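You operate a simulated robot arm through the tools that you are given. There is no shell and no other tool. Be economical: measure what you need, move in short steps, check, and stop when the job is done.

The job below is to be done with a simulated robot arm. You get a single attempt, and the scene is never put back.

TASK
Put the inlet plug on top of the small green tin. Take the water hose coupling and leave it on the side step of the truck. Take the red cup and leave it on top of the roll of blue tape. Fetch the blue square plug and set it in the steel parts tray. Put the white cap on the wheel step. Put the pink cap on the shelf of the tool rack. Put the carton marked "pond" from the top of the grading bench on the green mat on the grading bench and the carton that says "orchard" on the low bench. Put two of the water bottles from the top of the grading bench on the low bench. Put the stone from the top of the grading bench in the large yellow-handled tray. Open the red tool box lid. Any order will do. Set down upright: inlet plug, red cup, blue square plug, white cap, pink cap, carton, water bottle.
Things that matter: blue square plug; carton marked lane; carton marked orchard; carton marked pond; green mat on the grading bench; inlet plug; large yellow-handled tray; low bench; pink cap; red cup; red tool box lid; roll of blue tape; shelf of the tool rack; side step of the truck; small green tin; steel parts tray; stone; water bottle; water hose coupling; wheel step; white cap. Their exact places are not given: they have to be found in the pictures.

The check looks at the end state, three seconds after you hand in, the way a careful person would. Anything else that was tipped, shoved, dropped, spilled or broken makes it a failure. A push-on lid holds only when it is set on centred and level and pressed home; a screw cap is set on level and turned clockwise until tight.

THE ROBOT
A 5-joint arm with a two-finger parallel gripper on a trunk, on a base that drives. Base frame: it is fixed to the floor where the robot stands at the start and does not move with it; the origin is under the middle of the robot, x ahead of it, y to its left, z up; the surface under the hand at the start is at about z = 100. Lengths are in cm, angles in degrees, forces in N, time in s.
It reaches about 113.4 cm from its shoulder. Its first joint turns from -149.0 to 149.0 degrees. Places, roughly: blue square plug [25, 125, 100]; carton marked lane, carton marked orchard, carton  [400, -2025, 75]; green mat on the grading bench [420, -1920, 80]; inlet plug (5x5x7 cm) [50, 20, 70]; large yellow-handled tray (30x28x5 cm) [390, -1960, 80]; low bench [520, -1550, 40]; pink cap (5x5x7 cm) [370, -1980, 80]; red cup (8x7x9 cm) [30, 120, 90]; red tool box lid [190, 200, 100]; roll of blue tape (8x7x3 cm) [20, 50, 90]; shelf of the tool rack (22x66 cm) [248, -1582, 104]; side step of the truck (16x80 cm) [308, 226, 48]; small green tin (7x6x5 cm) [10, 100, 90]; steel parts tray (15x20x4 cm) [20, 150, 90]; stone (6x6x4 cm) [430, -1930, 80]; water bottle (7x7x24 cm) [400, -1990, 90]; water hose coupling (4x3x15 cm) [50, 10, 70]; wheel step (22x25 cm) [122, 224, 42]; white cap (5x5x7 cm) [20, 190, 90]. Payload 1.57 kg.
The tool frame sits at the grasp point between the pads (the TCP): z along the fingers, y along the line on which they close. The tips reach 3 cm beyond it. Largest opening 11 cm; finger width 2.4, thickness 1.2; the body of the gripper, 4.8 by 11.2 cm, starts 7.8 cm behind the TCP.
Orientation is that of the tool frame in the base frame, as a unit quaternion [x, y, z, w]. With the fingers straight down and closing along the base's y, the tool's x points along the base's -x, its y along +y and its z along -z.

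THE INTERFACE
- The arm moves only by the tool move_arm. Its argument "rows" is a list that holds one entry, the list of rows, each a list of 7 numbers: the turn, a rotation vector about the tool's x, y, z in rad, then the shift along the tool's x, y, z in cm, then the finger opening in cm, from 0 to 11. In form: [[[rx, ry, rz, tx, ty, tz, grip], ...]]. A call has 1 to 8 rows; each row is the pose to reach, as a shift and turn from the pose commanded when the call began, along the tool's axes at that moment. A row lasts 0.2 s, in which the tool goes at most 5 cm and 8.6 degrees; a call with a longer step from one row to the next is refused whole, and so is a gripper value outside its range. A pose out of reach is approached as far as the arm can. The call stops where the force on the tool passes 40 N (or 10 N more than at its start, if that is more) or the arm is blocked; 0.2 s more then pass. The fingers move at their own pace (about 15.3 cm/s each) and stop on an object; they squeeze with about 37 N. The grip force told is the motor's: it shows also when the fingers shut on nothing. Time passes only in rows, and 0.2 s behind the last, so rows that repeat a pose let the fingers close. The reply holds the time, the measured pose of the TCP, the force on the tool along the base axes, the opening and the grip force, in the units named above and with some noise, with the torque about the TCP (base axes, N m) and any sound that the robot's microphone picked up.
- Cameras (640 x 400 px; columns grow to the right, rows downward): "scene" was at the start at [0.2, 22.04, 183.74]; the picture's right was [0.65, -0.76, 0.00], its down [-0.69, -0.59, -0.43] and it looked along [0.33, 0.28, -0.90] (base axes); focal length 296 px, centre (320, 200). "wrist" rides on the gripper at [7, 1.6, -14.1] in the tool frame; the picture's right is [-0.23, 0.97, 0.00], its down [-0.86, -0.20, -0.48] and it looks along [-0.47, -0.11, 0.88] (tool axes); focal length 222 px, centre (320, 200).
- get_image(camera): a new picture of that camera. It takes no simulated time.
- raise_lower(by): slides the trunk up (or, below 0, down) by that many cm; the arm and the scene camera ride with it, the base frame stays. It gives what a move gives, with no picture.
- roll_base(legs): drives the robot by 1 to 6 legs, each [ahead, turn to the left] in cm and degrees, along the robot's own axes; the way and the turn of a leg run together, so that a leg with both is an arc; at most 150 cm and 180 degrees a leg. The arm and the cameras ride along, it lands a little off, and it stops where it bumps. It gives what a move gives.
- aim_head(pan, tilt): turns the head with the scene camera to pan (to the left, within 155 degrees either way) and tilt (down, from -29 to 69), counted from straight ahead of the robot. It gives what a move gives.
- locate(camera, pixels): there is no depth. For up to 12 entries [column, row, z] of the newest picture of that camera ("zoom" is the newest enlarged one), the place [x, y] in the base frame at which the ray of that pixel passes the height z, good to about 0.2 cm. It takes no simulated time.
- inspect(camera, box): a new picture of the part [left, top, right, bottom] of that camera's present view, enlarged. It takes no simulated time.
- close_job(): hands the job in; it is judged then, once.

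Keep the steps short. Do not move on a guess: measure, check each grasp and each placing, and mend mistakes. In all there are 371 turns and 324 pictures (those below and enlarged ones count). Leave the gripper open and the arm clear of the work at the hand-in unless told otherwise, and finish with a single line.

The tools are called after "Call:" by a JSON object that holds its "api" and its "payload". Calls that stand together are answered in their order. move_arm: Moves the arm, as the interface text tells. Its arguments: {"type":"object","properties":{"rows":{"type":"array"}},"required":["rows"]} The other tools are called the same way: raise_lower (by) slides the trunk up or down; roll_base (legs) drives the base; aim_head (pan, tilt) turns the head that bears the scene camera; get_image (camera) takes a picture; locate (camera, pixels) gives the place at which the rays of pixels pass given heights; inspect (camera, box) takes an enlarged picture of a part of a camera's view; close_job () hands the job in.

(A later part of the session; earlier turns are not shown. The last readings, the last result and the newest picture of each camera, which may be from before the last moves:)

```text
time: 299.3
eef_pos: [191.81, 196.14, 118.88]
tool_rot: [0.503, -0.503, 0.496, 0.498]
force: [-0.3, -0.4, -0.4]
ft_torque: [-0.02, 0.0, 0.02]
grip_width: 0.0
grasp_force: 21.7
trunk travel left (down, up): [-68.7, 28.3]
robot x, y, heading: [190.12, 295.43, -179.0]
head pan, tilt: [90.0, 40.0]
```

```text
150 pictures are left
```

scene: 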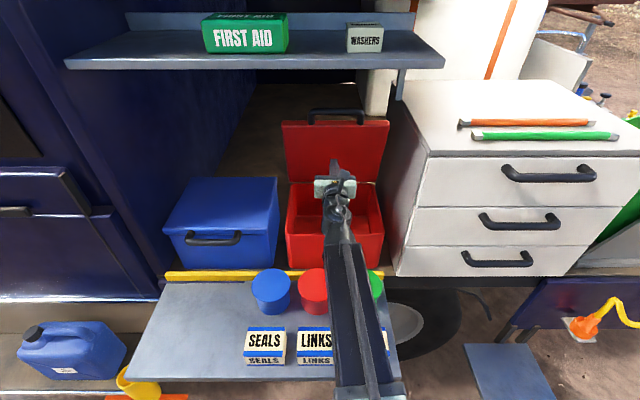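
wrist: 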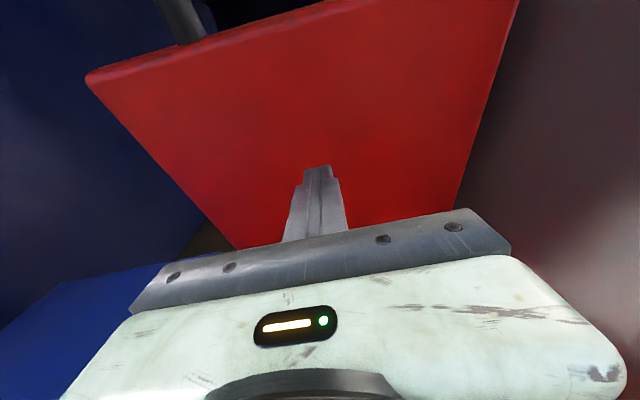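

The lid is nearly upright. Push forward further until it leans past vertical.

Call:
{"api": "move_arm", "payload": {"rows": [[[0, 0, 0, 0, 0, 2, 0], [0, 0, 0, 0, 0, 4, 0], [0, 0, 0, 0, 0, 6, 0], [0, 0, 0, 0, 0, 8, 0], [0, 0, 0, 0, 0, 10, 0]]]}}

Call:
{"api": "get_image", "payload": {"camera": "wrist"}}

Call:
{"api": "inspect", "payload": {"camera": "scene", "box": [240, 60, 440, 300]}}

```text
time: 300.5
eef_pos: [192.06, 186.04, 118.9]
tool_rot: [-0.502, 0.504, -0.496, -0.498]
force: [0.5, -0.6, -0.7]
ft_torque: [0.03, 0.02, -0.03]
grip_width: 0.04
grasp_force: 21.2
trunk travel left (down, up): [-68.7, 28.3]
robot x, y, heading: [190.14, 295.47, -179.5]
head pan, tilt: [90.0, 40.0]
```

```text
149 pictures are left
```

wrist: 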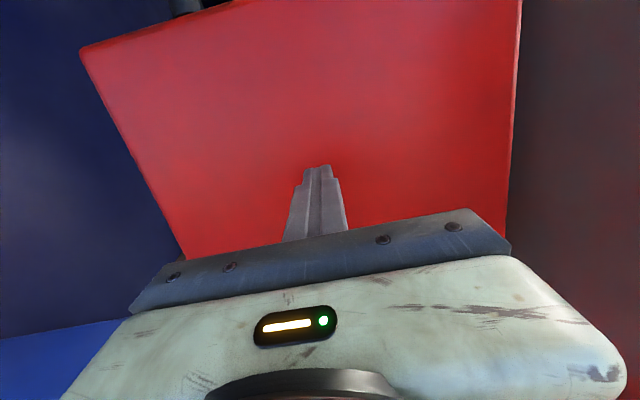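

```text
1.67 times, centred on (340, 180) of scene
```

zoom: 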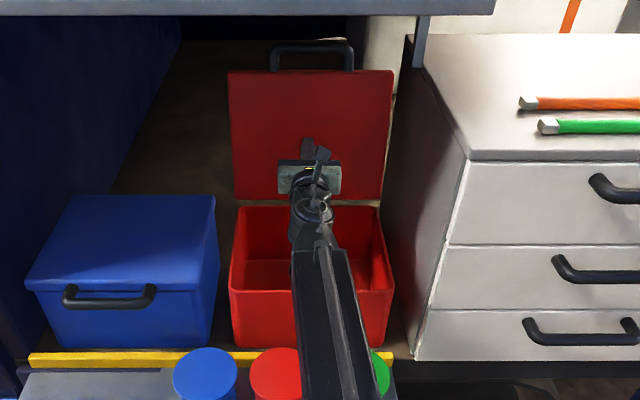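

Push 4 more, then withdraw and see whether it stays.

Call:
{"api": "move_arm", "payload": {"rows": [[[0, 0, 0, 0, 0, 2, 0], [0, 0, 0, 0, 0, 4, 0]]]}}

Call:
{"api": "move_arm", "payload": {"rows": [[[0, 0, 0, 0, 0, -4, 0], [0, 0, 0, 0, 0, -8, 0], [0, 0, 0, 0, 0, -12, 0], [0, 0, 0, 0, 0, -16, 0], [0, 0, 0, 0, 0, -20, 0], [0, 0, 0, 0, 0, -24, 0], [0, 0, 0, 0, 0, -28, 0], [0, 0, 0, 0, 0, -31, 0]]]}}

Call:
{"api": "get_image", "payload": {"camera": "wrist"}}

Call:
{"api": "get_image", "payload": {"camera": "scene"}}

```text
time: 301.0
eef_pos: [192.05, 184.14, 119.29]
tool_rot: [-0.502, 0.505, -0.495, -0.498]
force: [-0.8, 30.1, 7.2]
ft_torque: [0.14, 0.09, 0.05]
grip_width: 0.0
grasp_force: 21.5
trunk travel left (down, up): [-68.7, 28.3]
robot x, y, heading: [190.33, 295.46, -179.0]
head pan, tilt: [90.0, 40.0]
stopped in row 2: the force on the tool passed its limit at 175 N (the readings are from after the stop); the commanded pose is now the measured one
```

```text
time: 302.8
eef_pos: [192.35, 214.67, 118.92]
tool_rot: [-0.502, 0.506, -0.494, -0.498]
force: [0.2, -0.2, 0.2]
ft_torque: [0.02, 0.01, 0.0]
grip_width: 0.0
grasp_force: 21.4
trunk travel left (down, up): [-68.7, 28.3]
robot x, y, heading: [190.16, 295.37, -179.5]
head pan, tilt: [90.0, 40.0]
```

```text
147 pictures are left
```

wrist: 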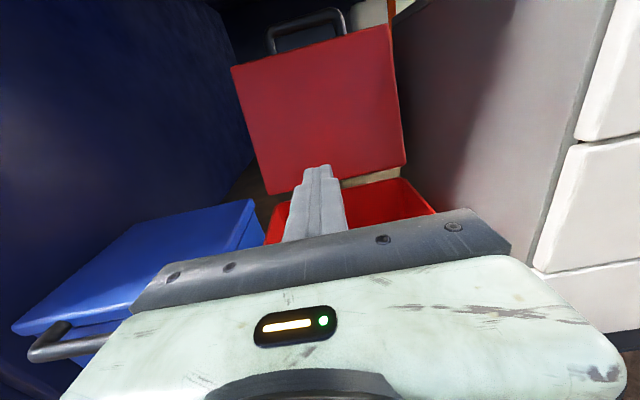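

```text
146 pictures are left
```

scene: 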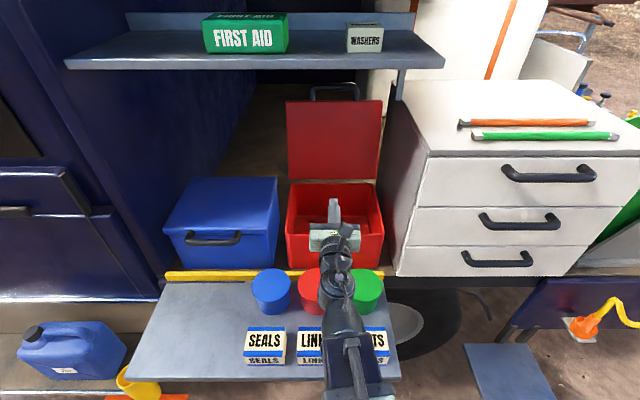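

The lid stays open past vertical. Now raise fully and fold the hand back down.

Call:
{"api": "raise_lower", "payload": {"by": 27}}

Call:
{"api": "move_arm", "payload": {"rows": [[[0, -0.14, 0, -3.3, 0, -0.24, 0], [0, -0.28, 0, -6.6, 0, -0.93, 0], [0, -0.42, 0, -9.8, 0, -2.1, 0], [0, -0.56, 0, -12.7, 0, -3.65, 0], [0, -0.7, 0, -15.4, 0, -5.6, 0], [0, -0.84, 0, -17.8, 0, -7.9, 0], [0, -0.98, 0, -19.9, 0, -10.6, 0], [0, -1.12, 0, -21.6, 0, -13.5, 0]]]}}

Call:
{"api": "move_arm", "payload": {"rows": [[[0, -0.14, 0, -3.33, 0, -0.23, 2], [0, -0.297, 0, -7.03, 0, -1.09, 4], [0, -0.45, 0, -10.5, 0, -2.41, 6]]]}}

```text
time: 305.6
eef_pos: [192.33, 214.54, 146.01]
tool_rot: [-0.501, 0.505, -0.495, -0.499]
force: [0.1, -0.2, -0.9]
ft_torque: [-0.01, 0.04, 0.0]
grip_width: 0.01
grasp_force: 21.9
trunk travel left (down, up): [-95.7, 1.3]
robot x, y, heading: [190.33, 295.34, -179.3]
head pan, tilt: [90.0, 40.0]
```

```text
time: 307.4
eef_pos: [192.36, 228.51, 124.57]
tool_rot: [-0.688, 0.693, -0.151, -0.153]
force: [0.6, 0.9, 0.6]
ft_torque: [-0.02, -0.01, -0.01]
grip_width: 0.0
grasp_force: 21.7
trunk travel left (down, up): [-95.7, 1.3]
robot x, y, heading: [190.16, 295.55, -179.1]
head pan, tilt: [90.0, 40.0]
```

```text
refused: row 2 steps farther than a row can; nothing moved
```

Call:
{"api": "move_arm", "payload": {"rows": [[[0, -0.14, 0, -3.33, 0, -0.23, 2], [0, -0.28, 0, -6.6, 0, -0.95, 4], [0, -0.42, 0, -9.8, 0, -2.1, 6], [0, -0.443, 0, -10.5, 0, -2.41, 6]]]}}

Call:
{"api": "roll_base", "payload": {"legs": [[0, 8], [115, 0], [0, -8], [55, 0]]}}

Call:
{"api": "aim_head", "payload": {"pan": 80, "tilt": 45}}

Call:
{"api": "get_image", "payload": {"camera": "scene"}}

Call:
{"api": "get_image", "payload": {"camera": "wrist"}}

```text
time: 308.4
eef_pos: [192.54, 238.97, 122.43]
tool_rot: [-0.705, 0.709, 0.003, 0.002]
force: [0.4, 0.0, -0.2]
ft_torque: [0.0, 0.02, 0.0]
grip_width: 6.0
grasp_force: 0.0
trunk travel left (down, up): [-95.7, 1.3]
robot x, y, heading: [190.04, 295.4, -179.2]
head pan, tilt: [90.0, 40.0]
```

```text
time: 318.2
eef_pos: [25.61, 218.01, 122.47]
tool_rot: [0.713, -0.701, -0.003, -0.002]
force: [-0.8, 0.7, -0.3]
ft_torque: [-0.03, 0.02, 0.02]
grip_width: 6.01
grasp_force: 0.0
trunk travel left (down, up): [-95.7, 1.3]
robot x, y, heading: [21.79, 274.46, -178.4]
head pan, tilt: [90.0, 40.0]
```

```text
time: 318.9
eef_pos: [25.57, 218.03, 122.33]
tool_rot: [0.713, -0.702, -0.002, -0.002]
force: [0.3, 0.6, -0.3]
ft_torque: [-0.01, 0.0, -0.01]
grip_width: 5.99
grasp_force: 0.0
trunk travel left (down, up): [-95.7, 1.3]
robot x, y, heading: [21.95, 274.17, -178.3]
head pan, tilt: [80.0, 45.0]
```

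```text
145 pictures are left
```

scene: 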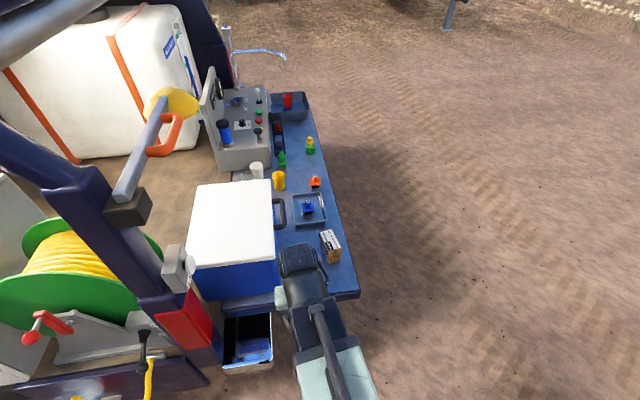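

```text
144 pictures are left
```

wrist: 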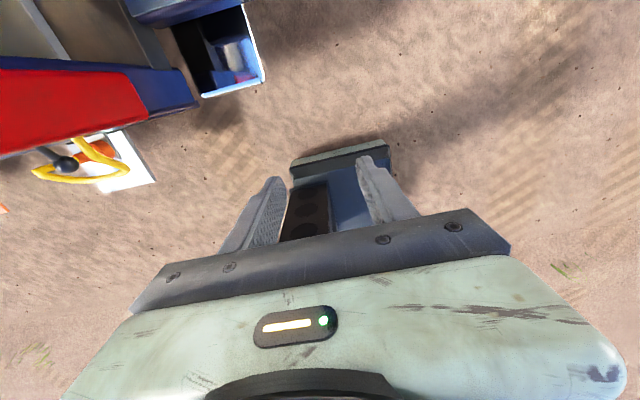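

Call:
{"api": "locate", "payload": {"camera": "scene", "pixels": [[275, 262, 115], [272, 182, 115], [190, 268, 115], [278, 300, 86], [330, 248, 95], [358, 292, 86]]}}

Call:
{"api": "inspect", "payload": {"camera": "scene", "box": [180, 170, 380, 320]}}

```text
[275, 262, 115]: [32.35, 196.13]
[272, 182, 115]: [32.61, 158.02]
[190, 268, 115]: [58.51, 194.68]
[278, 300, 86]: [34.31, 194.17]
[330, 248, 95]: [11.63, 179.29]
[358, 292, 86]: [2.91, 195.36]
```

```text
2.67 times, centred on (280, 245) of scene
```

zoom: 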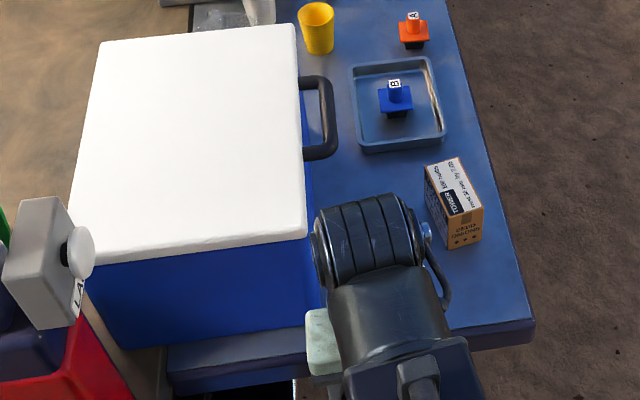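

Cooler edge x≥32; carton ≈(11,178). Move the hand over the bench end while rolling 90° clockwise to look at the cap.

Call:
{"api": "move_arm", "payload": {"rows": [[[0, 0, 0.145, 2.5, 1.4, 0, 7], [0, 0, 0.29, 5, 2.8, 0, 7], [0, 0, 0.435, 7.5, 4.2, 0, 7], [0, 0, 0.58, 10, 5.6, 0, 7], [0, 0, 0.725, 12.5, 7, 0, 7], [0, 0, 0.87, 15, 8.4, 0, 7], [0, 0, 1.015, 18, 9.8, 0, 7], [0, 0, 1.16, 21, 10.6, 0, 7]]]}}

Call:
{"api": "move_arm", "payload": {"rows": [[[0, 0, 0.14, 0, 0, 0, 7], [0, 0, 0.28, 0, 0, 0, 7], [0, 0, 0.42, 0, 0, 0, 7]]]}}

Call:
{"api": "get_image", "payload": {"camera": "wrist"}}

```text
time: 320.8
eef_pos: [15.47, 196.82, 122.5]
tool_rot: [-0.212, 0.977, 0.003, 0.001]
force: [0.0, 0.2, -0.2]
ft_torque: [0.02, 0.02, 0.02]
grip_width: 7.01
grasp_force: 0.1
trunk travel left (down, up): [-95.7, 1.3]
robot x, y, heading: [22.1, 274.19, -178.4]
head pan, tilt: [80.0, 45.0]
```

```text
time: 321.6
eef_pos: [15.51, 196.91, 122.53]
tool_rot: [-0.003, 1.0, 0.003, 0.0]
force: [-1.0, 0.3, 0.5]
ft_torque: [0.01, 0.01, -0.01]
grip_width: 7.0
grasp_force: 0.1
trunk travel left (down, up): [-95.7, 1.3]
robot x, y, heading: [21.64, 274.31, -178.2]
head pan, tilt: [80.0, 45.0]
```

```text
142 pictures are left
```

wrist: 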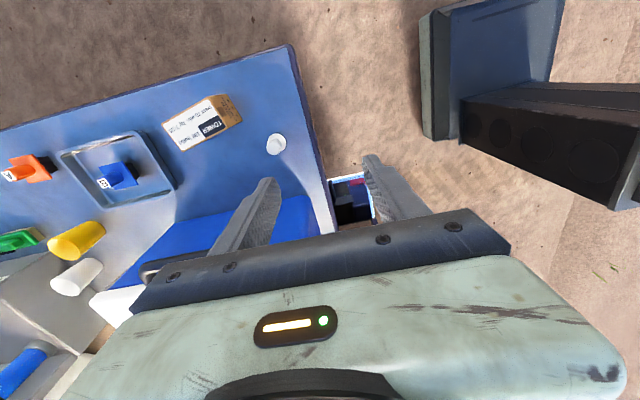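

Call:
{"api": "inspect", "payload": {"camera": "wrist", "box": [160, 80, 360, 230]}}

Call:
{"api": "locate", "payload": {"camera": "wrist", "pixels": [[276, 144, 91], [276, 144, 88], [242, 118, 86], [290, 45, 85.5], [322, 175, 85.5]]}}

```text
2.67 times, centred on (260, 155) of wrist
```

zoom: 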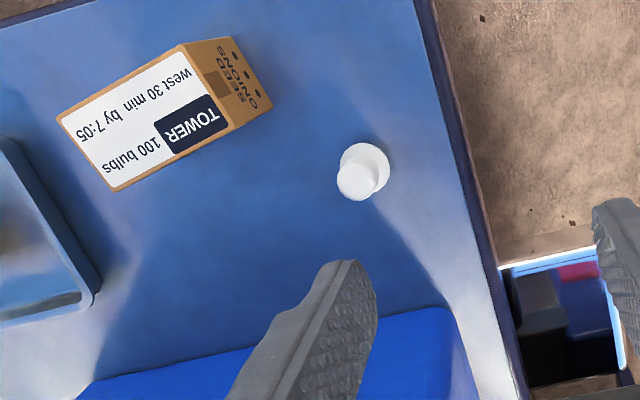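

```text
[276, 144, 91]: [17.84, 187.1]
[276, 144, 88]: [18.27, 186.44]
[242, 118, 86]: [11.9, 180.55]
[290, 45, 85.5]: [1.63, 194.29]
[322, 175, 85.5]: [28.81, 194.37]
```

Call:
{"api": "locate", "payload": {"camera": "wrist", "pixels": [[273.9, 147.5, 92], [276.9, 143.7, 87], [276.9, 143.7, 86]]}}

```text
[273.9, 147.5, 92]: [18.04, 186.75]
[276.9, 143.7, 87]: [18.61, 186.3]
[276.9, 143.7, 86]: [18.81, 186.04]
```

Cap ≈(18.4,186.5). Move over it and lower to z≈96.

Call:
{"api": "move_arm", "payload": {"rows": [[[0, 0, 0, -1, -3.5, 0, 7], [0, 0, 0, -2, -7, 0, 6], [0, 0, 0, -2.9, -10.4, 0, 6]]]}}

Call:
{"api": "raise_lower", "payload": {"by": -26}}

Call:
{"api": "get_image", "payload": {"camera": "wrist"}}

Call:
{"api": "inspect", "payload": {"camera": "wrist", "box": [240, 90, 400, 230]}}

```text
time: 322.4
eef_pos: [18.47, 186.32, 122.31]
tool_rot: [-0.003, 1.0, 0.004, -0.001]
force: [0.6, 0.2, -0.5]
ft_torque: [0.0, 0.0, 0.02]
grip_width: 6.0
grasp_force: 0.1
out of reach, approached as far as the arm can: row 3
trunk travel left (down, up): [-95.7, 1.3]
robot x, y, heading: [22.05, 274.1, -178.5]
head pan, tilt: [80.0, 45.0]
```

```text
time: 325.0
eef_pos: [18.35, 186.41, 96.38]
tool_rot: [-0.003, 1.0, 0.004, 0.0]
force: [0.7, -0.2, 0.2]
ft_torque: [0.02, 0.02, -0.04]
grip_width: 5.98
grasp_force: 0.0
trunk travel left (down, up): [-69.7, 27.3]
robot x, y, heading: [22.09, 274.14, -178.5]
head pan, tilt: [80.0, 45.0]
```

```text
140 pictures are left
```

wrist: 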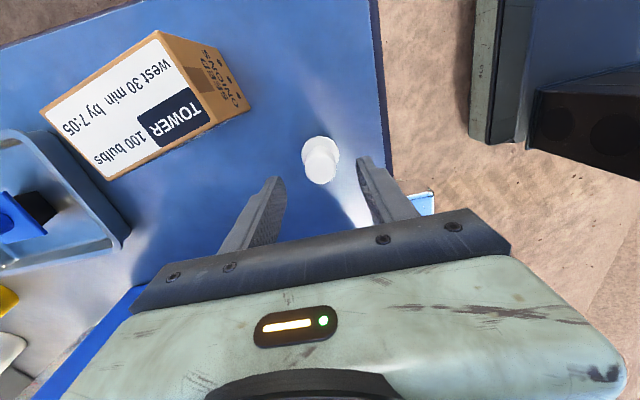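

```text
2.86 times, centred on (320, 160) of wrist
```

zoom: 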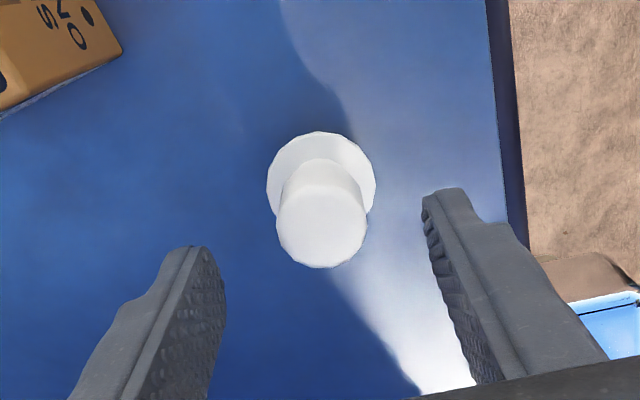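

Nudge 0.3, lower 4.3, grip.

Call:
{"api": "move_arm", "payload": {"rows": [[[0, 0, 0, 0.3, 0, 0, 6]]]}}

Call:
{"api": "raise_lower", "payload": {"by": -4.5}}

Call:
{"api": "move_arm", "payload": {"rows": [[[0, 0, 0, 0, 0, 0, 3], [0, 0, 0, 0, 0, 0, 0], [0, 0, 0, 0, 0, 0, 0]]]}}

Call:
{"api": "inspect", "payload": {"camera": "wrist", "box": [240, 90, 400, 230]}}

```text
time: 325.4
eef_pos: [18.05, 186.53, 96.46]
tool_rot: [-0.004, 1.0, 0.002, -0.001]
force: [0.0, 0.3, -0.5]
ft_torque: [0.01, 0.0, 0.0]
grip_width: 5.99
grasp_force: 0.1
trunk travel left (down, up): [-69.7, 27.3]
robot x, y, heading: [22.13, 274.15, -178.6]
head pan, tilt: [80.0, 45.0]
```

```text
time: 326.3
eef_pos: [18.07, 186.42, 91.91]
tool_rot: [-0.004, 1.0, 0.004, 0.0]
force: [-0.2, 1.4, 0.3]
ft_torque: [-0.02, 0.01, -0.01]
grip_width: 6.02
grasp_force: 0.1
trunk travel left (down, up): [-65.2, 31.8]
robot x, y, heading: [22.18, 274.72, -178.1]
head pan, tilt: [80.0, 45.0]
```

```text
time: 327.1
eef_pos: [18.09, 186.54, 91.88]
tool_rot: [-0.003, 1.0, 0.003, 0.0]
force: [0.2, 0.1, -0.2]
ft_torque: [0.03, 0.0, 0.02]
grip_width: 2.69
grasp_force: 37.6
trunk travel left (down, up): [-65.2, 31.8]
robot x, y, heading: [22.12, 274.46, -178.4]
head pan, tilt: [80.0, 45.0]
```

```text
2.86 times, centred on (320, 160) of wrist
```

zoom: 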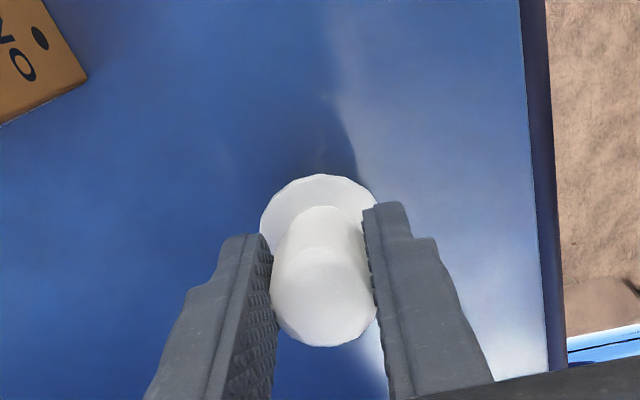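

White cap gripped. Lift, retract, and reverse to the wheel step.

Call:
{"api": "raise_lower", "payload": {"by": 27}}

Call:
{"api": "move_arm", "payload": {"rows": [[[0, 0, 0, 0, 4.6, 0, 0], [0, 0, 0, 0, 9.2, 0, 0], [0, 0, 0, 0, 13.8, 0, 0], [0, 0, 0, 0, 18.4, 0, 0], [0, 0, 0, 0, 23, 0, 0], [0, 0, 0, 0, 27.6, 0, 0], [0, 0, 0, 0, 32, 0, 0]]]}}

Call:
{"api": "roll_base", "payload": {"legs": [[-100, 0]]}}

Call:
{"api": "aim_head", "payload": {"pan": 90, "tilt": 60}}

Call:
{"api": "get_image", "payload": {"camera": "scene"}}

Call:
{"api": "get_image", "payload": {"camera": "wrist"}}

```text
time: 329.9
eef_pos: [18.18, 186.51, 118.88]
tool_rot: [-0.003, 1.0, 0.002, 0.001]
force: [0.7, -0.2, -0.1]
ft_torque: [0.02, 0.02, -0.01]
grip_width: 2.68
grasp_force: 37.2
trunk travel left (down, up): [-92.2, 4.8]
robot x, y, heading: [22.01, 274.29, -178.5]
head pan, tilt: [80.0, 45.0]
```

```text
time: 331.4
eef_pos: [18.01, 218.56, 118.95]
tool_rot: [-0.003, 1.0, 0.002, 0.0]
force: [-0.5, -0.6, 0.0]
ft_torque: [0.0, -0.01, 0.03]
grip_width: 2.69
grasp_force: 36.9
trunk travel left (down, up): [-92.2, 4.8]
robot x, y, heading: [21.98, 274.35, -178.2]
head pan, tilt: [80.0, 45.0]
```

```text
time: 336.6
eef_pos: [118.41, 222.43, 118.97]
tool_rot: [-0.015, 1.0, 0.002, 0.0]
force: [-0.7, -0.8, 0.1]
ft_torque: [0.01, 0.02, 0.01]
grip_width: 2.65
grasp_force: 37.0
trunk travel left (down, up): [-92.2, 4.8]
robot x, y, heading: [121.34, 278.79, -176.9]
head pan, tilt: [80.0, 45.0]
```

```text
time: 337.4
eef_pos: [118.4, 222.47, 118.95]
tool_rot: [-0.014, 1.0, 0.003, 0.0]
force: [-0.3, 0.8, 0.7]
ft_torque: [-0.01, -0.01, 0.0]
grip_width: 2.64
grasp_force: 37.1
trunk travel left (down, up): [-92.2, 4.8]
robot x, y, heading: [121.1, 278.49, -176.7]
head pan, tilt: [90.0, 60.0]
```

```text
137 pictures are left
```

scene: 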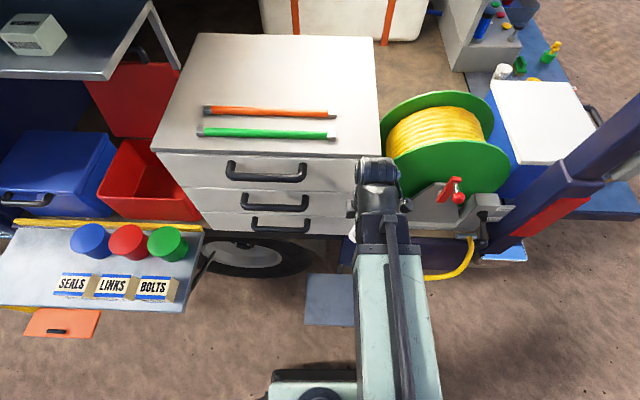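

```text
136 pictures are left
```

wrist: 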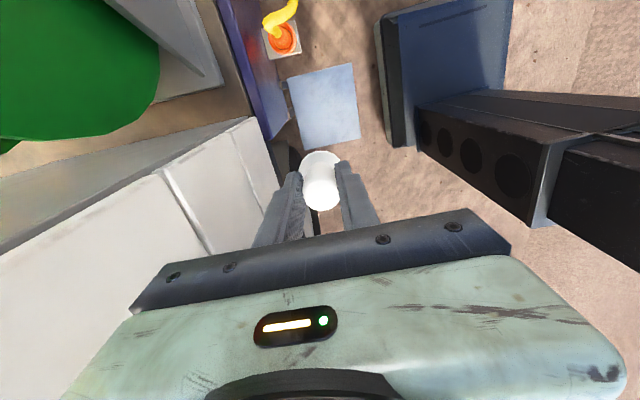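

Call:
{"api": "locate", "payload": {"camera": "wrist", "pixels": [[288, 78, 42], [352, 64, 42], [360, 140, 42], [302, 150, 42], [325, 107, 42]]}}

Call:
{"api": "locate", "payload": {"camera": "scene", "pixels": [[306, 275, 42], [305, 325, 42], [354, 325, 42]]}}

```text
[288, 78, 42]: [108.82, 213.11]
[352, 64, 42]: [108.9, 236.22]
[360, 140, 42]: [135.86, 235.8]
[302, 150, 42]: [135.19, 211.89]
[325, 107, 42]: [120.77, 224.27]
```

```text
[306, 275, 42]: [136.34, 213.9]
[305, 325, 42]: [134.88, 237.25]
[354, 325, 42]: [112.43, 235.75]
```

Step centre (122,224). Shift and lower in stages.

Call:
{"api": "move_arm", "payload": {"rows": [[[0, 0, 0, -3.5, 1.2, 0, 0]]]}}

Call:
{"api": "raise_lower", "payload": {"by": -40}}

Call:
{"api": "raise_lower", "payload": {"by": -27}}

Call:
{"api": "get_image", "payload": {"camera": "wrist"}}

```text
time: 337.8
eef_pos: [121.86, 223.98, 119.02]
tool_rot: [-0.015, 1.0, 0.002, 0.0]
force: [-0.7, -0.4, 0.2]
ft_torque: [-0.04, 0.02, 0.01]
grip_width: 2.65
grasp_force: 37.0
trunk travel left (down, up): [-92.2, 4.8]
robot x, y, heading: [121.24, 278.61, -176.5]
head pan, tilt: [90.0, 60.0]
```

```text
time: 341.6
eef_pos: [121.84, 224.1, 78.9]
tool_rot: [-0.015, 1.0, 0.002, 0.0]
force: [-0.1, 0.0, -0.7]
ft_torque: [-0.02, -0.04, 0.01]
grip_width: 2.63
grasp_force: 37.0
trunk travel left (down, up): [-52.2, 44.8]
robot x, y, heading: [121.0, 278.33, -176.9]
head pan, tilt: [90.0, 60.0]
```

```text
time: 344.3
eef_pos: [121.95, 224.1, 51.85]
tool_rot: [-0.014, 1.0, 0.002, 0.0]
force: [-0.1, -0.3, -0.7]
ft_torque: [0.03, -0.03, 0.0]
grip_width: 2.63
grasp_force: 36.9
trunk travel left (down, up): [-25.2, 71.8]
robot x, y, heading: [120.77, 278.21, -176.9]
head pan, tilt: [90.0, 60.0]
```

```text
135 pictures are left
```

wrist: 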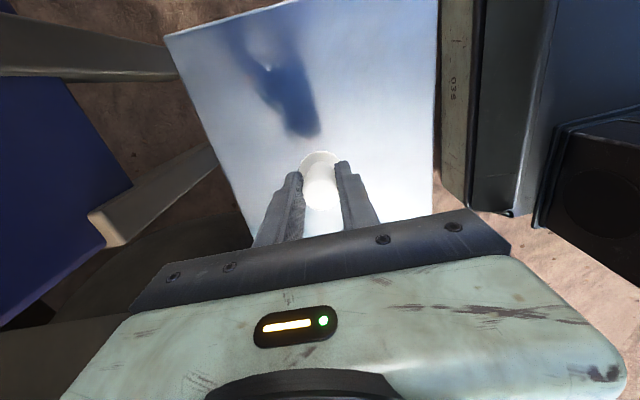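

Call:
{"api": "raise_lower", "payload": {"by": -2}}

Call:
{"api": "raise_lower", "payload": {"by": -0.8}}

Call:
{"api": "raise_lower", "payload": {"by": -0.6}}

```text
time: 345.0
eef_pos: [121.67, 223.9, 49.96]
tool_rot: [-0.015, 1.0, 0.003, 0.0]
force: [0.7, -0.9, -0.1]
ft_torque: [-0.01, -0.02, 0.02]
grip_width: 2.61
grasp_force: 37.0
trunk travel left (down, up): [-23.2, 73.8]
robot x, y, heading: [121.05, 278.54, -176.6]
head pan, tilt: [90.0, 60.0]
```

```text
time: 345.6
eef_pos: [121.84, 224.0, 49.15]
tool_rot: [-0.015, 1.0, 0.003, 0.0]
force: [-1.0, 0.4, -0.3]
ft_torque: [0.01, -0.02, -0.01]
grip_width: 2.62
grasp_force: 37.4
trunk travel left (down, up): [-22.4, 74.6]
robot x, y, heading: [120.98, 278.25, -176.8]
head pan, tilt: [90.0, 60.0]
```

```text
time: 346.1
eef_pos: [121.82, 224.13, 48.68]
tool_rot: [-0.015, 1.0, 0.002, 0.0]
force: [-0.5, -3.1, 34.9]
ft_torque: [-0.15, -0.24, -0.04]
grip_width: 2.62
grasp_force: 37.1
trunk travel left (down, up): [-21.8, 75.2]
robot x, y, heading: [121.22, 278.98, -176.9]
head pan, tilt: [90.0, 60.0]
```

Contact. Relieve, open, raise, check.

Call:
{"api": "raise_lower", "payload": {"by": 0.3}}

Call:
{"api": "move_arm", "payload": {"rows": [[[0, 0, 0, 0, 0, 0, 3.2], [0, 0, 0, 0, 0, 0, 4], [0, 0, 0, 0, 0, 0, 5.5]]]}}

Call:
{"api": "raise_lower", "payload": {"by": 35}}

Call:
{"api": "get_image", "payload": {"camera": "wrist"}}

```text
time: 346.6
eef_pos: [121.79, 224.04, 48.84]
tool_rot: [-0.016, 1.0, 0.003, 0.0]
force: [0.0, 0.3, 0.5]
ft_torque: [0.02, 0.0, -0.02]
grip_width: 2.62
grasp_force: 37.2
trunk travel left (down, up): [-22.1, 74.9]
robot x, y, heading: [121.03, 278.56, -176.9]
head pan, tilt: [90.0, 60.0]
```

```text
time: 347.4
eef_pos: [121.87, 223.92, 48.84]
tool_rot: [-0.015, 1.0, 0.002, 0.0]
force: [-0.6, -0.3, 0.2]
ft_torque: [0.0, 0.01, 0.0]
grip_width: 5.52
grasp_force: 0.0
trunk travel left (down, up): [-22.1, 74.9]
robot x, y, heading: [121.11, 278.35, -176.7]
head pan, tilt: [90.0, 60.0]
```

```text
time: 350.9
eef_pos: [121.86, 224.01, 83.91]
tool_rot: [-0.014, 1.0, 0.002, 0.0]
force: [0.2, 0.3, 0.2]
ft_torque: [-0.02, -0.01, -0.01]
grip_width: 5.5
grasp_force: 0.0
trunk travel left (down, up): [-57.1, 39.9]
robot x, y, heading: [121.34, 278.29, -176.8]
head pan, tilt: [90.0, 60.0]
```

```text
134 pictures are left
```

wrist: 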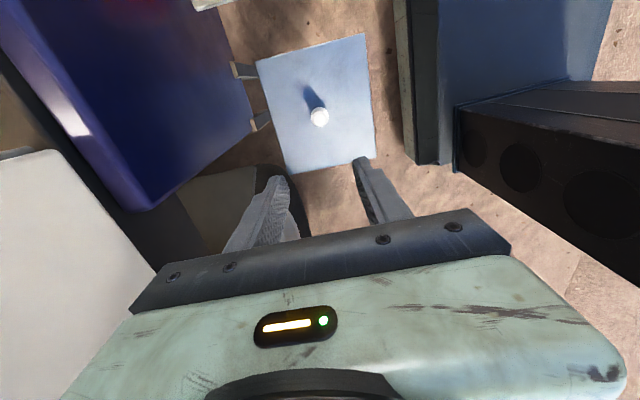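

White cap stands on the step. Truck jobs are done. Now look around for a route to the grading bench (~20 m toward −y).

Call:
{"api": "raise_lower", "payload": {"by": 30}}

Call:
{"api": "aim_head", "payload": {"pan": -140, "tilt": 15}}

Call:
{"api": "get_image", "payload": {"camera": "scene"}}

Call:
{"api": "aim_head", "payload": {"pan": 40, "tilt": 20}}

Call:
{"api": "get_image", "payload": {"camera": "scene"}}

```text
time: 353.9
eef_pos: [121.84, 224.05, 113.79]
tool_rot: [-0.014, 1.0, 0.002, 0.0]
force: [-0.1, 0.1, 0.1]
ft_torque: [-0.02, 0.0, -0.02]
grip_width: 5.49
grasp_force: 0.1
trunk travel left (down, up): [-87.1, 9.9]
robot x, y, heading: [121.09, 278.47, -176.7]
head pan, tilt: [90.0, 60.0]
```

```text
time: 357.1
eef_pos: [121.83, 224.03, 113.76]
tool_rot: [-0.015, 1.0, 0.003, 0.001]
force: [-0.2, -0.4, -0.2]
ft_torque: [0.01, -0.01, 0.01]
grip_width: 5.47
grasp_force: 0.1
trunk travel left (down, up): [-87.1, 9.9]
robot x, y, heading: [121.4, 278.19, -176.9]
head pan, tilt: [-140.0, 15.0]
```

```text
133 pictures are left
```

scene: 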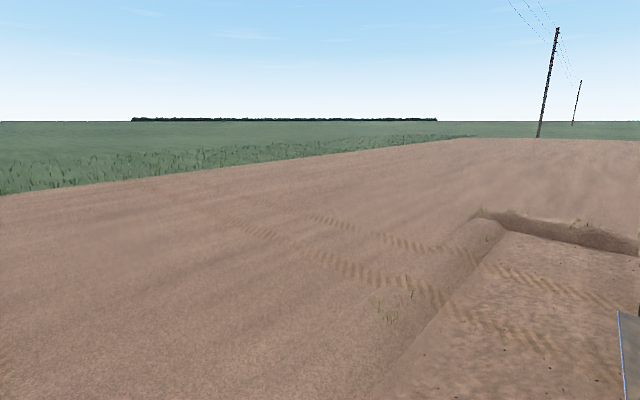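

```text
time: 359.8
eef_pos: [121.88, 223.98, 113.77]
tool_rot: [-0.015, 1.0, 0.003, 0.0]
force: [0.4, 0.3, 0.8]
ft_torque: [0.02, 0.01, -0.01]
grip_width: 5.52
grasp_force: 0.0
trunk travel left (down, up): [-87.1, 9.9]
robot x, y, heading: [121.26, 278.36, -177.0]
head pan, tilt: [40.0, 20.0]
```

```text
132 pictures are left
```

scene: 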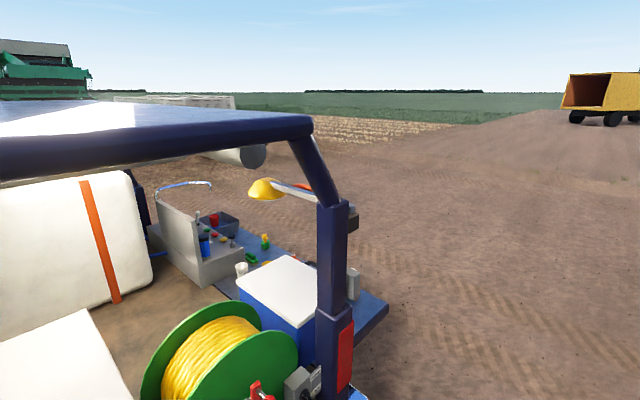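

No hose in the way behind the truck. Drive out: forward 255, turn left 90°, forward 380, then look.

Call:
{"api": "roll_base", "payload": {"legs": [[0, -3], [130, 0], [125, 0], [0, 90], [150, 0], [150, 0]]}}

Call:
{"api": "roll_base", "payload": {"legs": [[100, 0]]}}

Call:
{"api": "aim_head", "payload": {"pan": 20, "tilt": 12}}

Call:
{"api": "get_image", "payload": {"camera": "scene"}}

Call:
{"api": "inspect", "payload": {"camera": "scene", "box": [0, 80, 640, 280]}}

```text
time: 390.4
eef_pos: [-84.4, -24.75, 113.76]
tool_rot: [-0.693, 0.721, 0.002, -0.002]
force: [0.2, 0.2, 0.7]
ft_torque: [0.0, -0.01, 0.01]
grip_width: 5.5
grasp_force: 0.1
trunk travel left (down, up): [-87.1, 9.9]
robot x, y, heading: [-138.45, -21.5, -90.4]
head pan, tilt: [40.0, 20.0]
```

```text
time: 395.6
eef_pos: [-85.39, -125.64, 113.83]
tool_rot: [-0.692, 0.722, 0.002, -0.002]
force: [-0.4, -1.2, -0.2]
ft_torque: [0.01, -0.03, -0.04]
grip_width: 5.51
grasp_force: 0.0
trunk travel left (down, up): [-87.1, 9.9]
robot x, y, heading: [-139.76, -122.53, -90.7]
head pan, tilt: [40.0, 20.0]
```

```text
time: 396.5
eef_pos: [-85.4, -125.53, 113.8]
tool_rot: [-0.692, 0.722, 0.002, -0.002]
force: [0.3, -0.3, 0.5]
ft_torque: [0.06, 0.03, 0.0]
grip_width: 5.49
grasp_force: 0.0
trunk travel left (down, up): [-87.1, 9.9]
robot x, y, heading: [-139.9, -122.28, -90.9]
head pan, tilt: [20.0, 12.0]
```

```text
131 pictures are left
```

scene: 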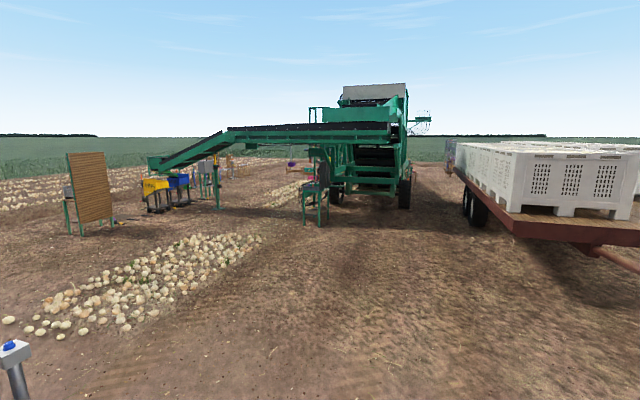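

```text
1.00 times, centred on (320, 180) of scene (not enlarged: the box is as wide or as high as the picture)
```

zoom: 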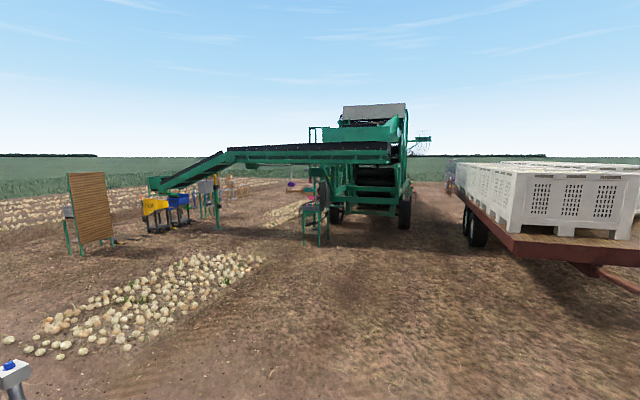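

The lane ahead lies between the machine and the trailer. First swing the arm to point forward so the robot is narrow.

Call:
{"api": "move_arm", "payload": {"rows": [[[0, 0, 0, 4.85, 0.31, 0, 5], [0, 0, 0, 9.66, 1.05, 0, 5], [0, 0, 0, 14.4, 2.21, 0, 5], [0, 0, 0, 19, 3.79, 0, 5], [0, 0, 0, 23.4, 5.77, 0, 5], [0, 0, 0, 27.7, 8.1, 0, 5], [0, 0, 0, 31.7, 10.9, 0, 5], [0, 0, 0, 35.4, 14, 0, 5]]]}}

Call:
{"api": "move_arm", "payload": {"rows": [[[0, 0, 0, 3.44, 3.37, 0, 5], [0, 0, 0, 6.6, 7.1, 0, 5], [0, 0, 0, 9.46, 11, 0, 5], [0, 0, 0, 11.9, 15.2, 0, 5], [0, 0, 0, 13.9, 19.7, 0, 5], [0, 0, 0, 15.6, 24.2, 0, 5], [0, 0, 0, 16.9, 29, 0, 5], [0, 0, 0, 17.7, 33.7, 0, 5]]]}}

Call:
{"api": "roll_base", "payload": {"legs": [[150, 0], [150, 0], [130, 0]]}}

Call:
{"api": "aim_head", "payload": {"pan": 0, "tilt": 20}}

Call:
{"api": "get_image", "payload": {"camera": "scene"}}

```text
time: 398.3
eef_pos: [-100.0, -161.24, 113.82]
tool_rot: [-0.692, 0.722, 0.003, -0.002]
force: [0.7, -0.4, 0.5]
ft_torque: [0.0, 0.0, 0.02]
grip_width: 5.01
grasp_force: 0.0
out of reach, approached as far as the arm can: row 7, 8
trunk travel left (down, up): [-87.1, 9.9]
robot x, y, heading: [-139.92, -122.22, -90.6]
head pan, tilt: [20.0, 12.0]
```

```text
time: 400.1
eef_pos: [-134.42, -179.45, 113.87]
tool_rot: [-0.693, 0.721, 0.002, -0.001]
force: [-0.2, -0.7, -0.3]
ft_torque: [0.02, -0.02, 0.02]
grip_width: 5.02
grasp_force: 0.0
out of reach, approached as far as the arm can: row 1, 2, 3, 4, 5, 6, 7, 8
trunk travel left (down, up): [-87.1, 9.9]
robot x, y, heading: [-139.68, -122.36, -91.1]
head pan, tilt: [20.0, 12.0]
```

```text
time: 420.6
eef_pos: [-122.96, -607.67, 113.86]
tool_rot: [0.709, -0.705, -0.002, 0.002]
force: [-0.3, 0.8, -0.5]
ft_torque: [-0.03, -0.01, 0.01]
grip_width: 5.02
grasp_force: 0.1
trunk travel left (down, up): [-87.1, 9.9]
robot x, y, heading: [-131.1, -550.78, -88.0]
head pan, tilt: [20.0, 12.0]
```

```text
time: 421.4
eef_pos: [-123.05, -607.76, 113.81]
tool_rot: [0.709, -0.705, -0.002, 0.001]
force: [-0.8, 0.2, 0.5]
ft_torque: [0.01, -0.01, 0.02]
grip_width: 5.01
grasp_force: 0.1
trunk travel left (down, up): [-87.1, 9.9]
robot x, y, heading: [-131.06, -551.12, -88.0]
head pan, tilt: [0.0, 20.0]
```

```text
129 pictures are left
```

scene: 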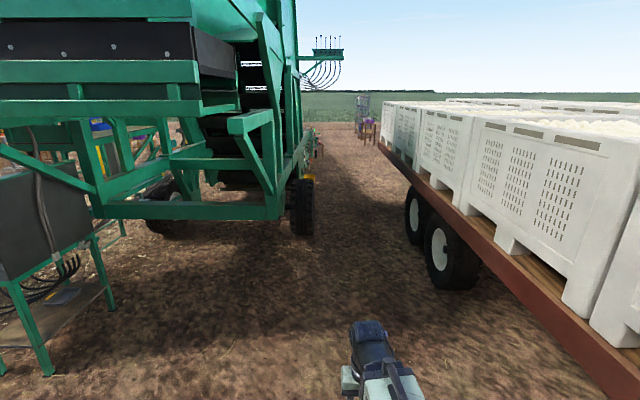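

Gap between machine wheel (x≈−90) and trailer (x≈−201) is about 110 cm. Steer to x≈−146 and go through in steps.

Call:
{"api": "roll_base", "payload": {"legs": [[0, -6], [130, 0], [100, 0]]}}

Call:
{"api": "get_image", "payload": {"camera": "scene"}}

```text
time: 433.2
eef_pos: [-139.06, -836.96, 113.8]
tool_rot: [-0.68, 0.733, 0.003, -0.001]
force: [0.5, 0.3, 0.2]
ft_torque: [0.01, 0.0, 0.03]
grip_width: 5.02
grasp_force: 0.1
trunk travel left (down, up): [-87.1, 9.9]
robot x, y, heading: [-143.03, -779.39, -92.8]
head pan, tilt: [0.0, 20.0]
```

```text
128 pictures are left
```

scene: 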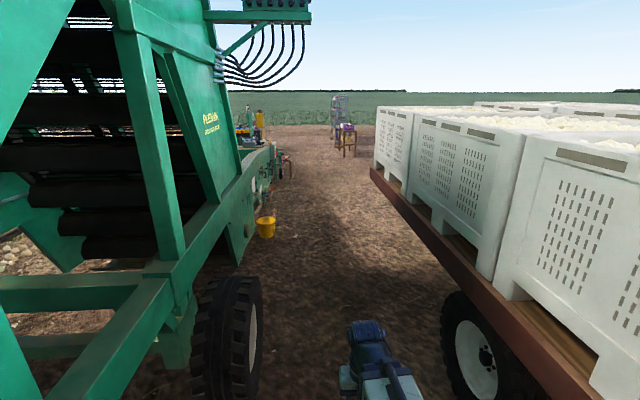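

Call:
{"api": "roll_base", "payload": {"legs": [[0, 2], [140, 0]]}}

Call:
{"api": "get_image", "payload": {"camera": "scene"}}

```text
time: 440.6
eef_pos: [-142.84, -975.52, 113.73]
tool_rot: [-0.684, 0.729, 0.003, -0.001]
force: [-0.4, -0.2, 0.1]
ft_torque: [0.04, 0.0, 0.02]
grip_width: 5.01
grasp_force: 0.1
trunk travel left (down, up): [-87.1, 9.9]
robot x, y, heading: [-146.86, -917.99, -92.6]
head pan, tilt: [0.0, 20.0]
```

```text
127 pictures are left
```

scene: 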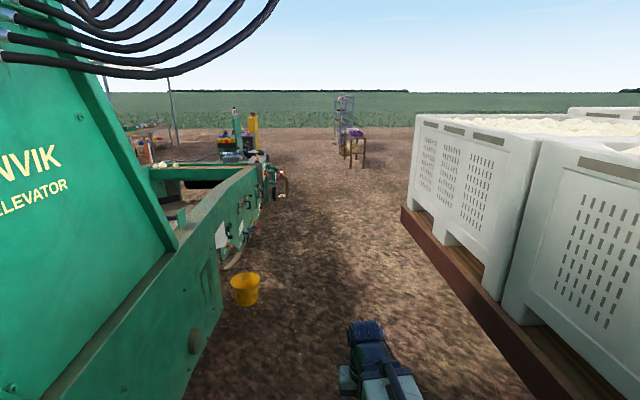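

Call:
{"api": "roll_base", "payload": {"legs": [[0, 4], [150, 0], [130, 0]]}}

Call:
{"api": "aim_head", "payload": {"pan": 20, "tilt": 15}}

Call:
{"api": "get_image", "payload": {"camera": "scene"}}

Call:
{"api": "inspect", "payload": {"camera": "scene", "box": [80, 60, 480, 240]}}

```text
time: 454.6
eef_pos: [-142.57, -1255.09, 113.83]
tool_rot: [-0.694, 0.72, 0.003, -0.002]
force: [0.0, 0.8, -1.1]
ft_torque: [0.02, 0.0, 0.01]
grip_width: 5.0
grasp_force: 0.0
trunk travel left (down, up): [-87.1, 9.9]
robot x, y, heading: [-148.02, -1198.04, -91.2]
head pan, tilt: [0.0, 20.0]
```

```text
time: 455.4
eef_pos: [-142.55, -1255.33, 113.7]
tool_rot: [-0.694, 0.72, 0.002, -0.001]
force: [-0.2, -0.2, -0.4]
ft_torque: [-0.03, -0.02, -0.04]
grip_width: 4.99
grasp_force: 0.0
trunk travel left (down, up): [-87.1, 9.9]
robot x, y, heading: [-147.84, -1198.29, -91.4]
head pan, tilt: [20.0, 15.0]
```

```text
126 pictures are left
```

scene: 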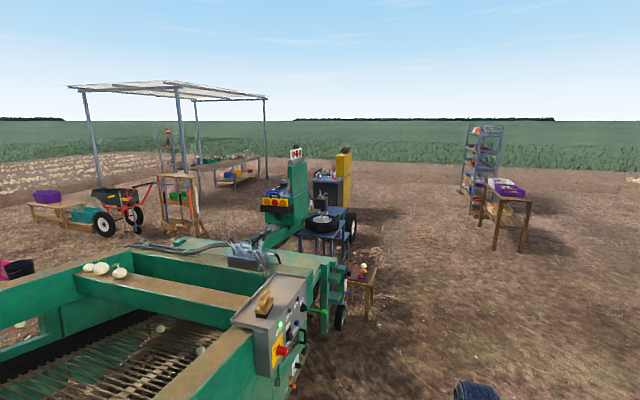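

```text
1.60 times, centred on (280, 150) of scene
```

zoom: 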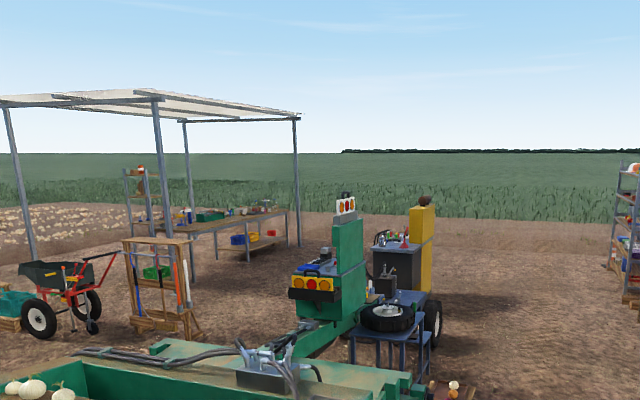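

I see the canopy with the grading bench (≈−55°), the tool rack and low bench on the left. Continue down the lane at x≈−146 past the stool and table.

Call:
{"api": "roll_base", "payload": {"legs": [[0, 1.3], [150, 0], [150, 0], [150, 0]]}}

Call:
{"api": "aim_head", "payload": {"pan": 45, "tilt": 20}}

Call:
{"api": "get_image", "payload": {"camera": "scene"}}

```text
time: 477.5
eef_pos: [-151.34, -1710.55, 113.77]
tool_rot: [-0.688, 0.726, 0.002, -0.001]
force: [-0.1, 0.0, 0.2]
ft_torque: [0.0, 0.03, -0.01]
grip_width: 5.01
grasp_force: 0.1
trunk travel left (down, up): [-87.1, 9.9]
robot x, y, heading: [-155.91, -1653.37, -92.5]
head pan, tilt: [20.0, 15.0]
```

```text
time: 478.4
eef_pos: [-151.38, -1710.73, 113.85]
tool_rot: [-0.688, 0.726, 0.003, -0.001]
force: [0.0, -0.9, -0.5]
ft_torque: [-0.03, 0.02, 0.01]
grip_width: 5.01
grasp_force: 0.0
trunk travel left (down, up): [-87.1, 9.9]
robot x, y, heading: [-156.06, -1653.72, -92.2]
head pan, tilt: [45.0, 20.0]
```

```text
124 pictures are left
```

scene: 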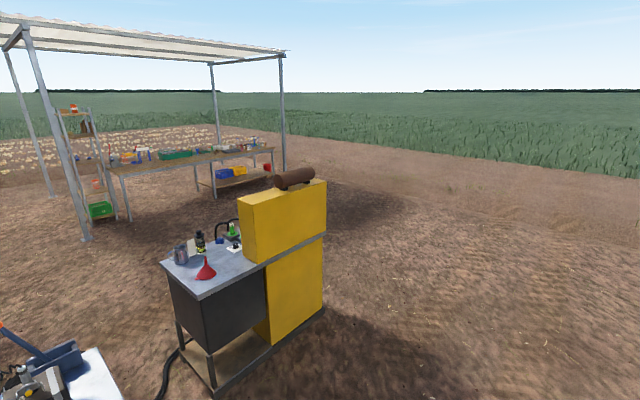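

Bench runs along y≈−1760…−2040 at x≈350–440. I'll go round the yellow unit to (≈295,−2035), then face +y with the arm on the right.

Call:
{"api": "roll_base", "payload": {"legs": [[0, 2], [150, 0], [150, 0], [0, 60], [150, 0]]}}

Call:
{"api": "aim_head", "payload": {"pan": 25, "tilt": 25}}

Call:
{"api": "get_image", "payload": {"camera": "scene"}}

```text
time: 503.0
eef_pos: [26.41, -2051.71, 113.86]
tool_rot: [0.966, -0.257, -0.002, 0.003]
force: [-0.6, -0.4, -0.5]
ft_torque: [-0.03, 0.0, 0.02]
grip_width: 5.01
grasp_force: 0.1
trunk travel left (down, up): [-87.1, 9.9]
robot x, y, heading: [-26.5, -2030.07, -28.8]
head pan, tilt: [45.0, 20.0]
```

```text
time: 503.9
eef_pos: [26.41, -2051.67, 113.83]
tool_rot: [0.966, -0.257, -0.003, 0.002]
force: [-0.3, 0.2, -0.4]
ft_torque: [0.0, 0.0, 0.0]
grip_width: 5.01
grasp_force: 0.0
trunk travel left (down, up): [-87.1, 9.9]
robot x, y, heading: [-26.87, -2030.09, -29.0]
head pan, tilt: [25.0, 25.0]
```

```text
123 pictures are left
```

scene: 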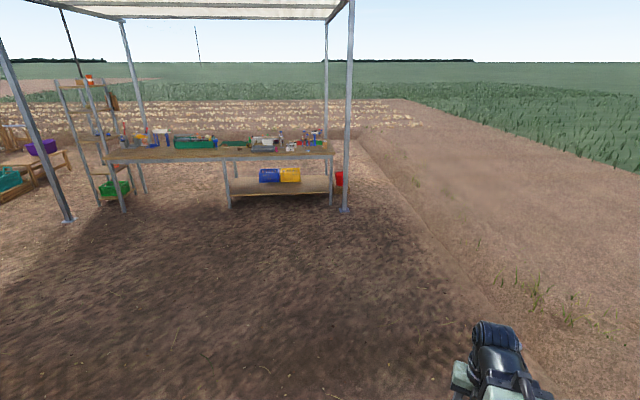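

Posts stand at x≈338 (y −1714 and −2067); bench front x≈355. Drive to (≈290,−1990) and turn to face +y.

Call:
{"api": "roll_base", "payload": {"legs": [[0, 36], [150, 0], [150, 0], [15, 0]]}}

Call:
{"api": "get_image", "payload": {"camera": "scene"}}

```text
time: 521.0
eef_pos: [343.66, -1980.44, 113.81]
tool_rot: [0.999, 0.049, -0.002, 0.003]
force: [0.6, -0.1, 0.4]
ft_torque: [0.01, 0.01, 0.01]
grip_width: 5.02
grasp_force: 0.0
trunk travel left (down, up): [-87.1, 9.9]
robot x, y, heading: [287.98, -1993.52, 6.3]
head pan, tilt: [25.0, 25.0]
```

```text
122 pictures are left
```

scene: 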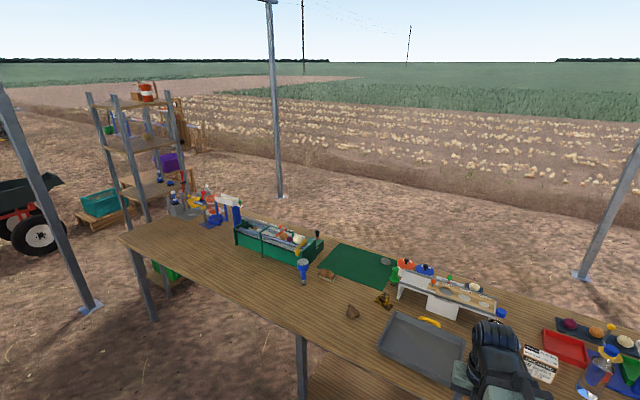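

Now aim the head down over the bench.

Call:
{"api": "aim_head", "payload": {"pan": -15, "tilt": 40}}

Call:
{"api": "get_image", "payload": {"camera": "scene"}}

Call:
{"api": "inspect", "payload": {"camera": "scene", "box": [240, 90, 640, 340]}}

Call:
{"api": "inspect", "payload": {"camera": "scene", "box": [0, 60, 300, 260]}}

```text
time: 522.1
eef_pos: [343.72, -1980.38, 113.92]
tool_rot: [0.999, 0.049, -0.002, 0.004]
force: [-0.3, 0.5, 0.1]
ft_torque: [0.0, -0.02, 0.03]
grip_width: 5.01
grasp_force: 0.1
trunk travel left (down, up): [-87.1, 9.9]
robot x, y, heading: [287.72, -1993.47, 6.5]
head pan, tilt: [-15.0, 40.0]
```

```text
121 pictures are left
```

scene: 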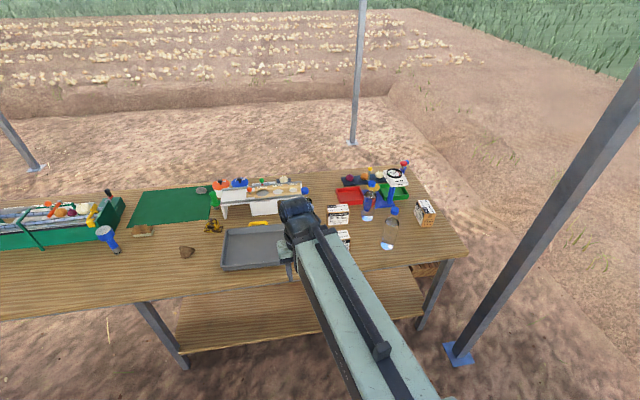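

```text
1.60 times, centred on (440, 215) of scene
```

zoom: 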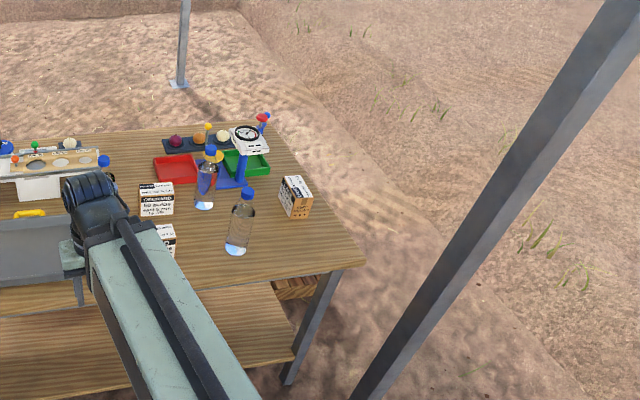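

```text
2.00 times, centred on (150, 160) of scene
```

zoom: 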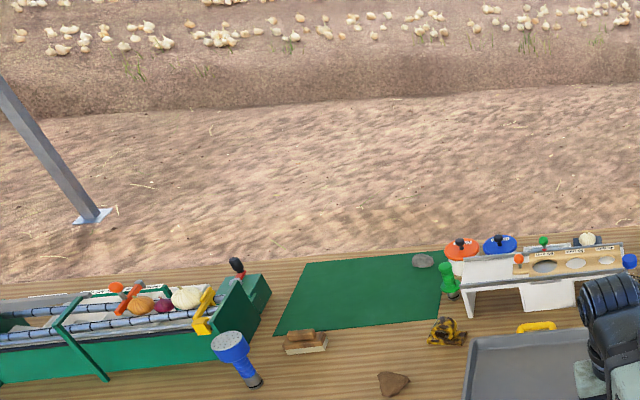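

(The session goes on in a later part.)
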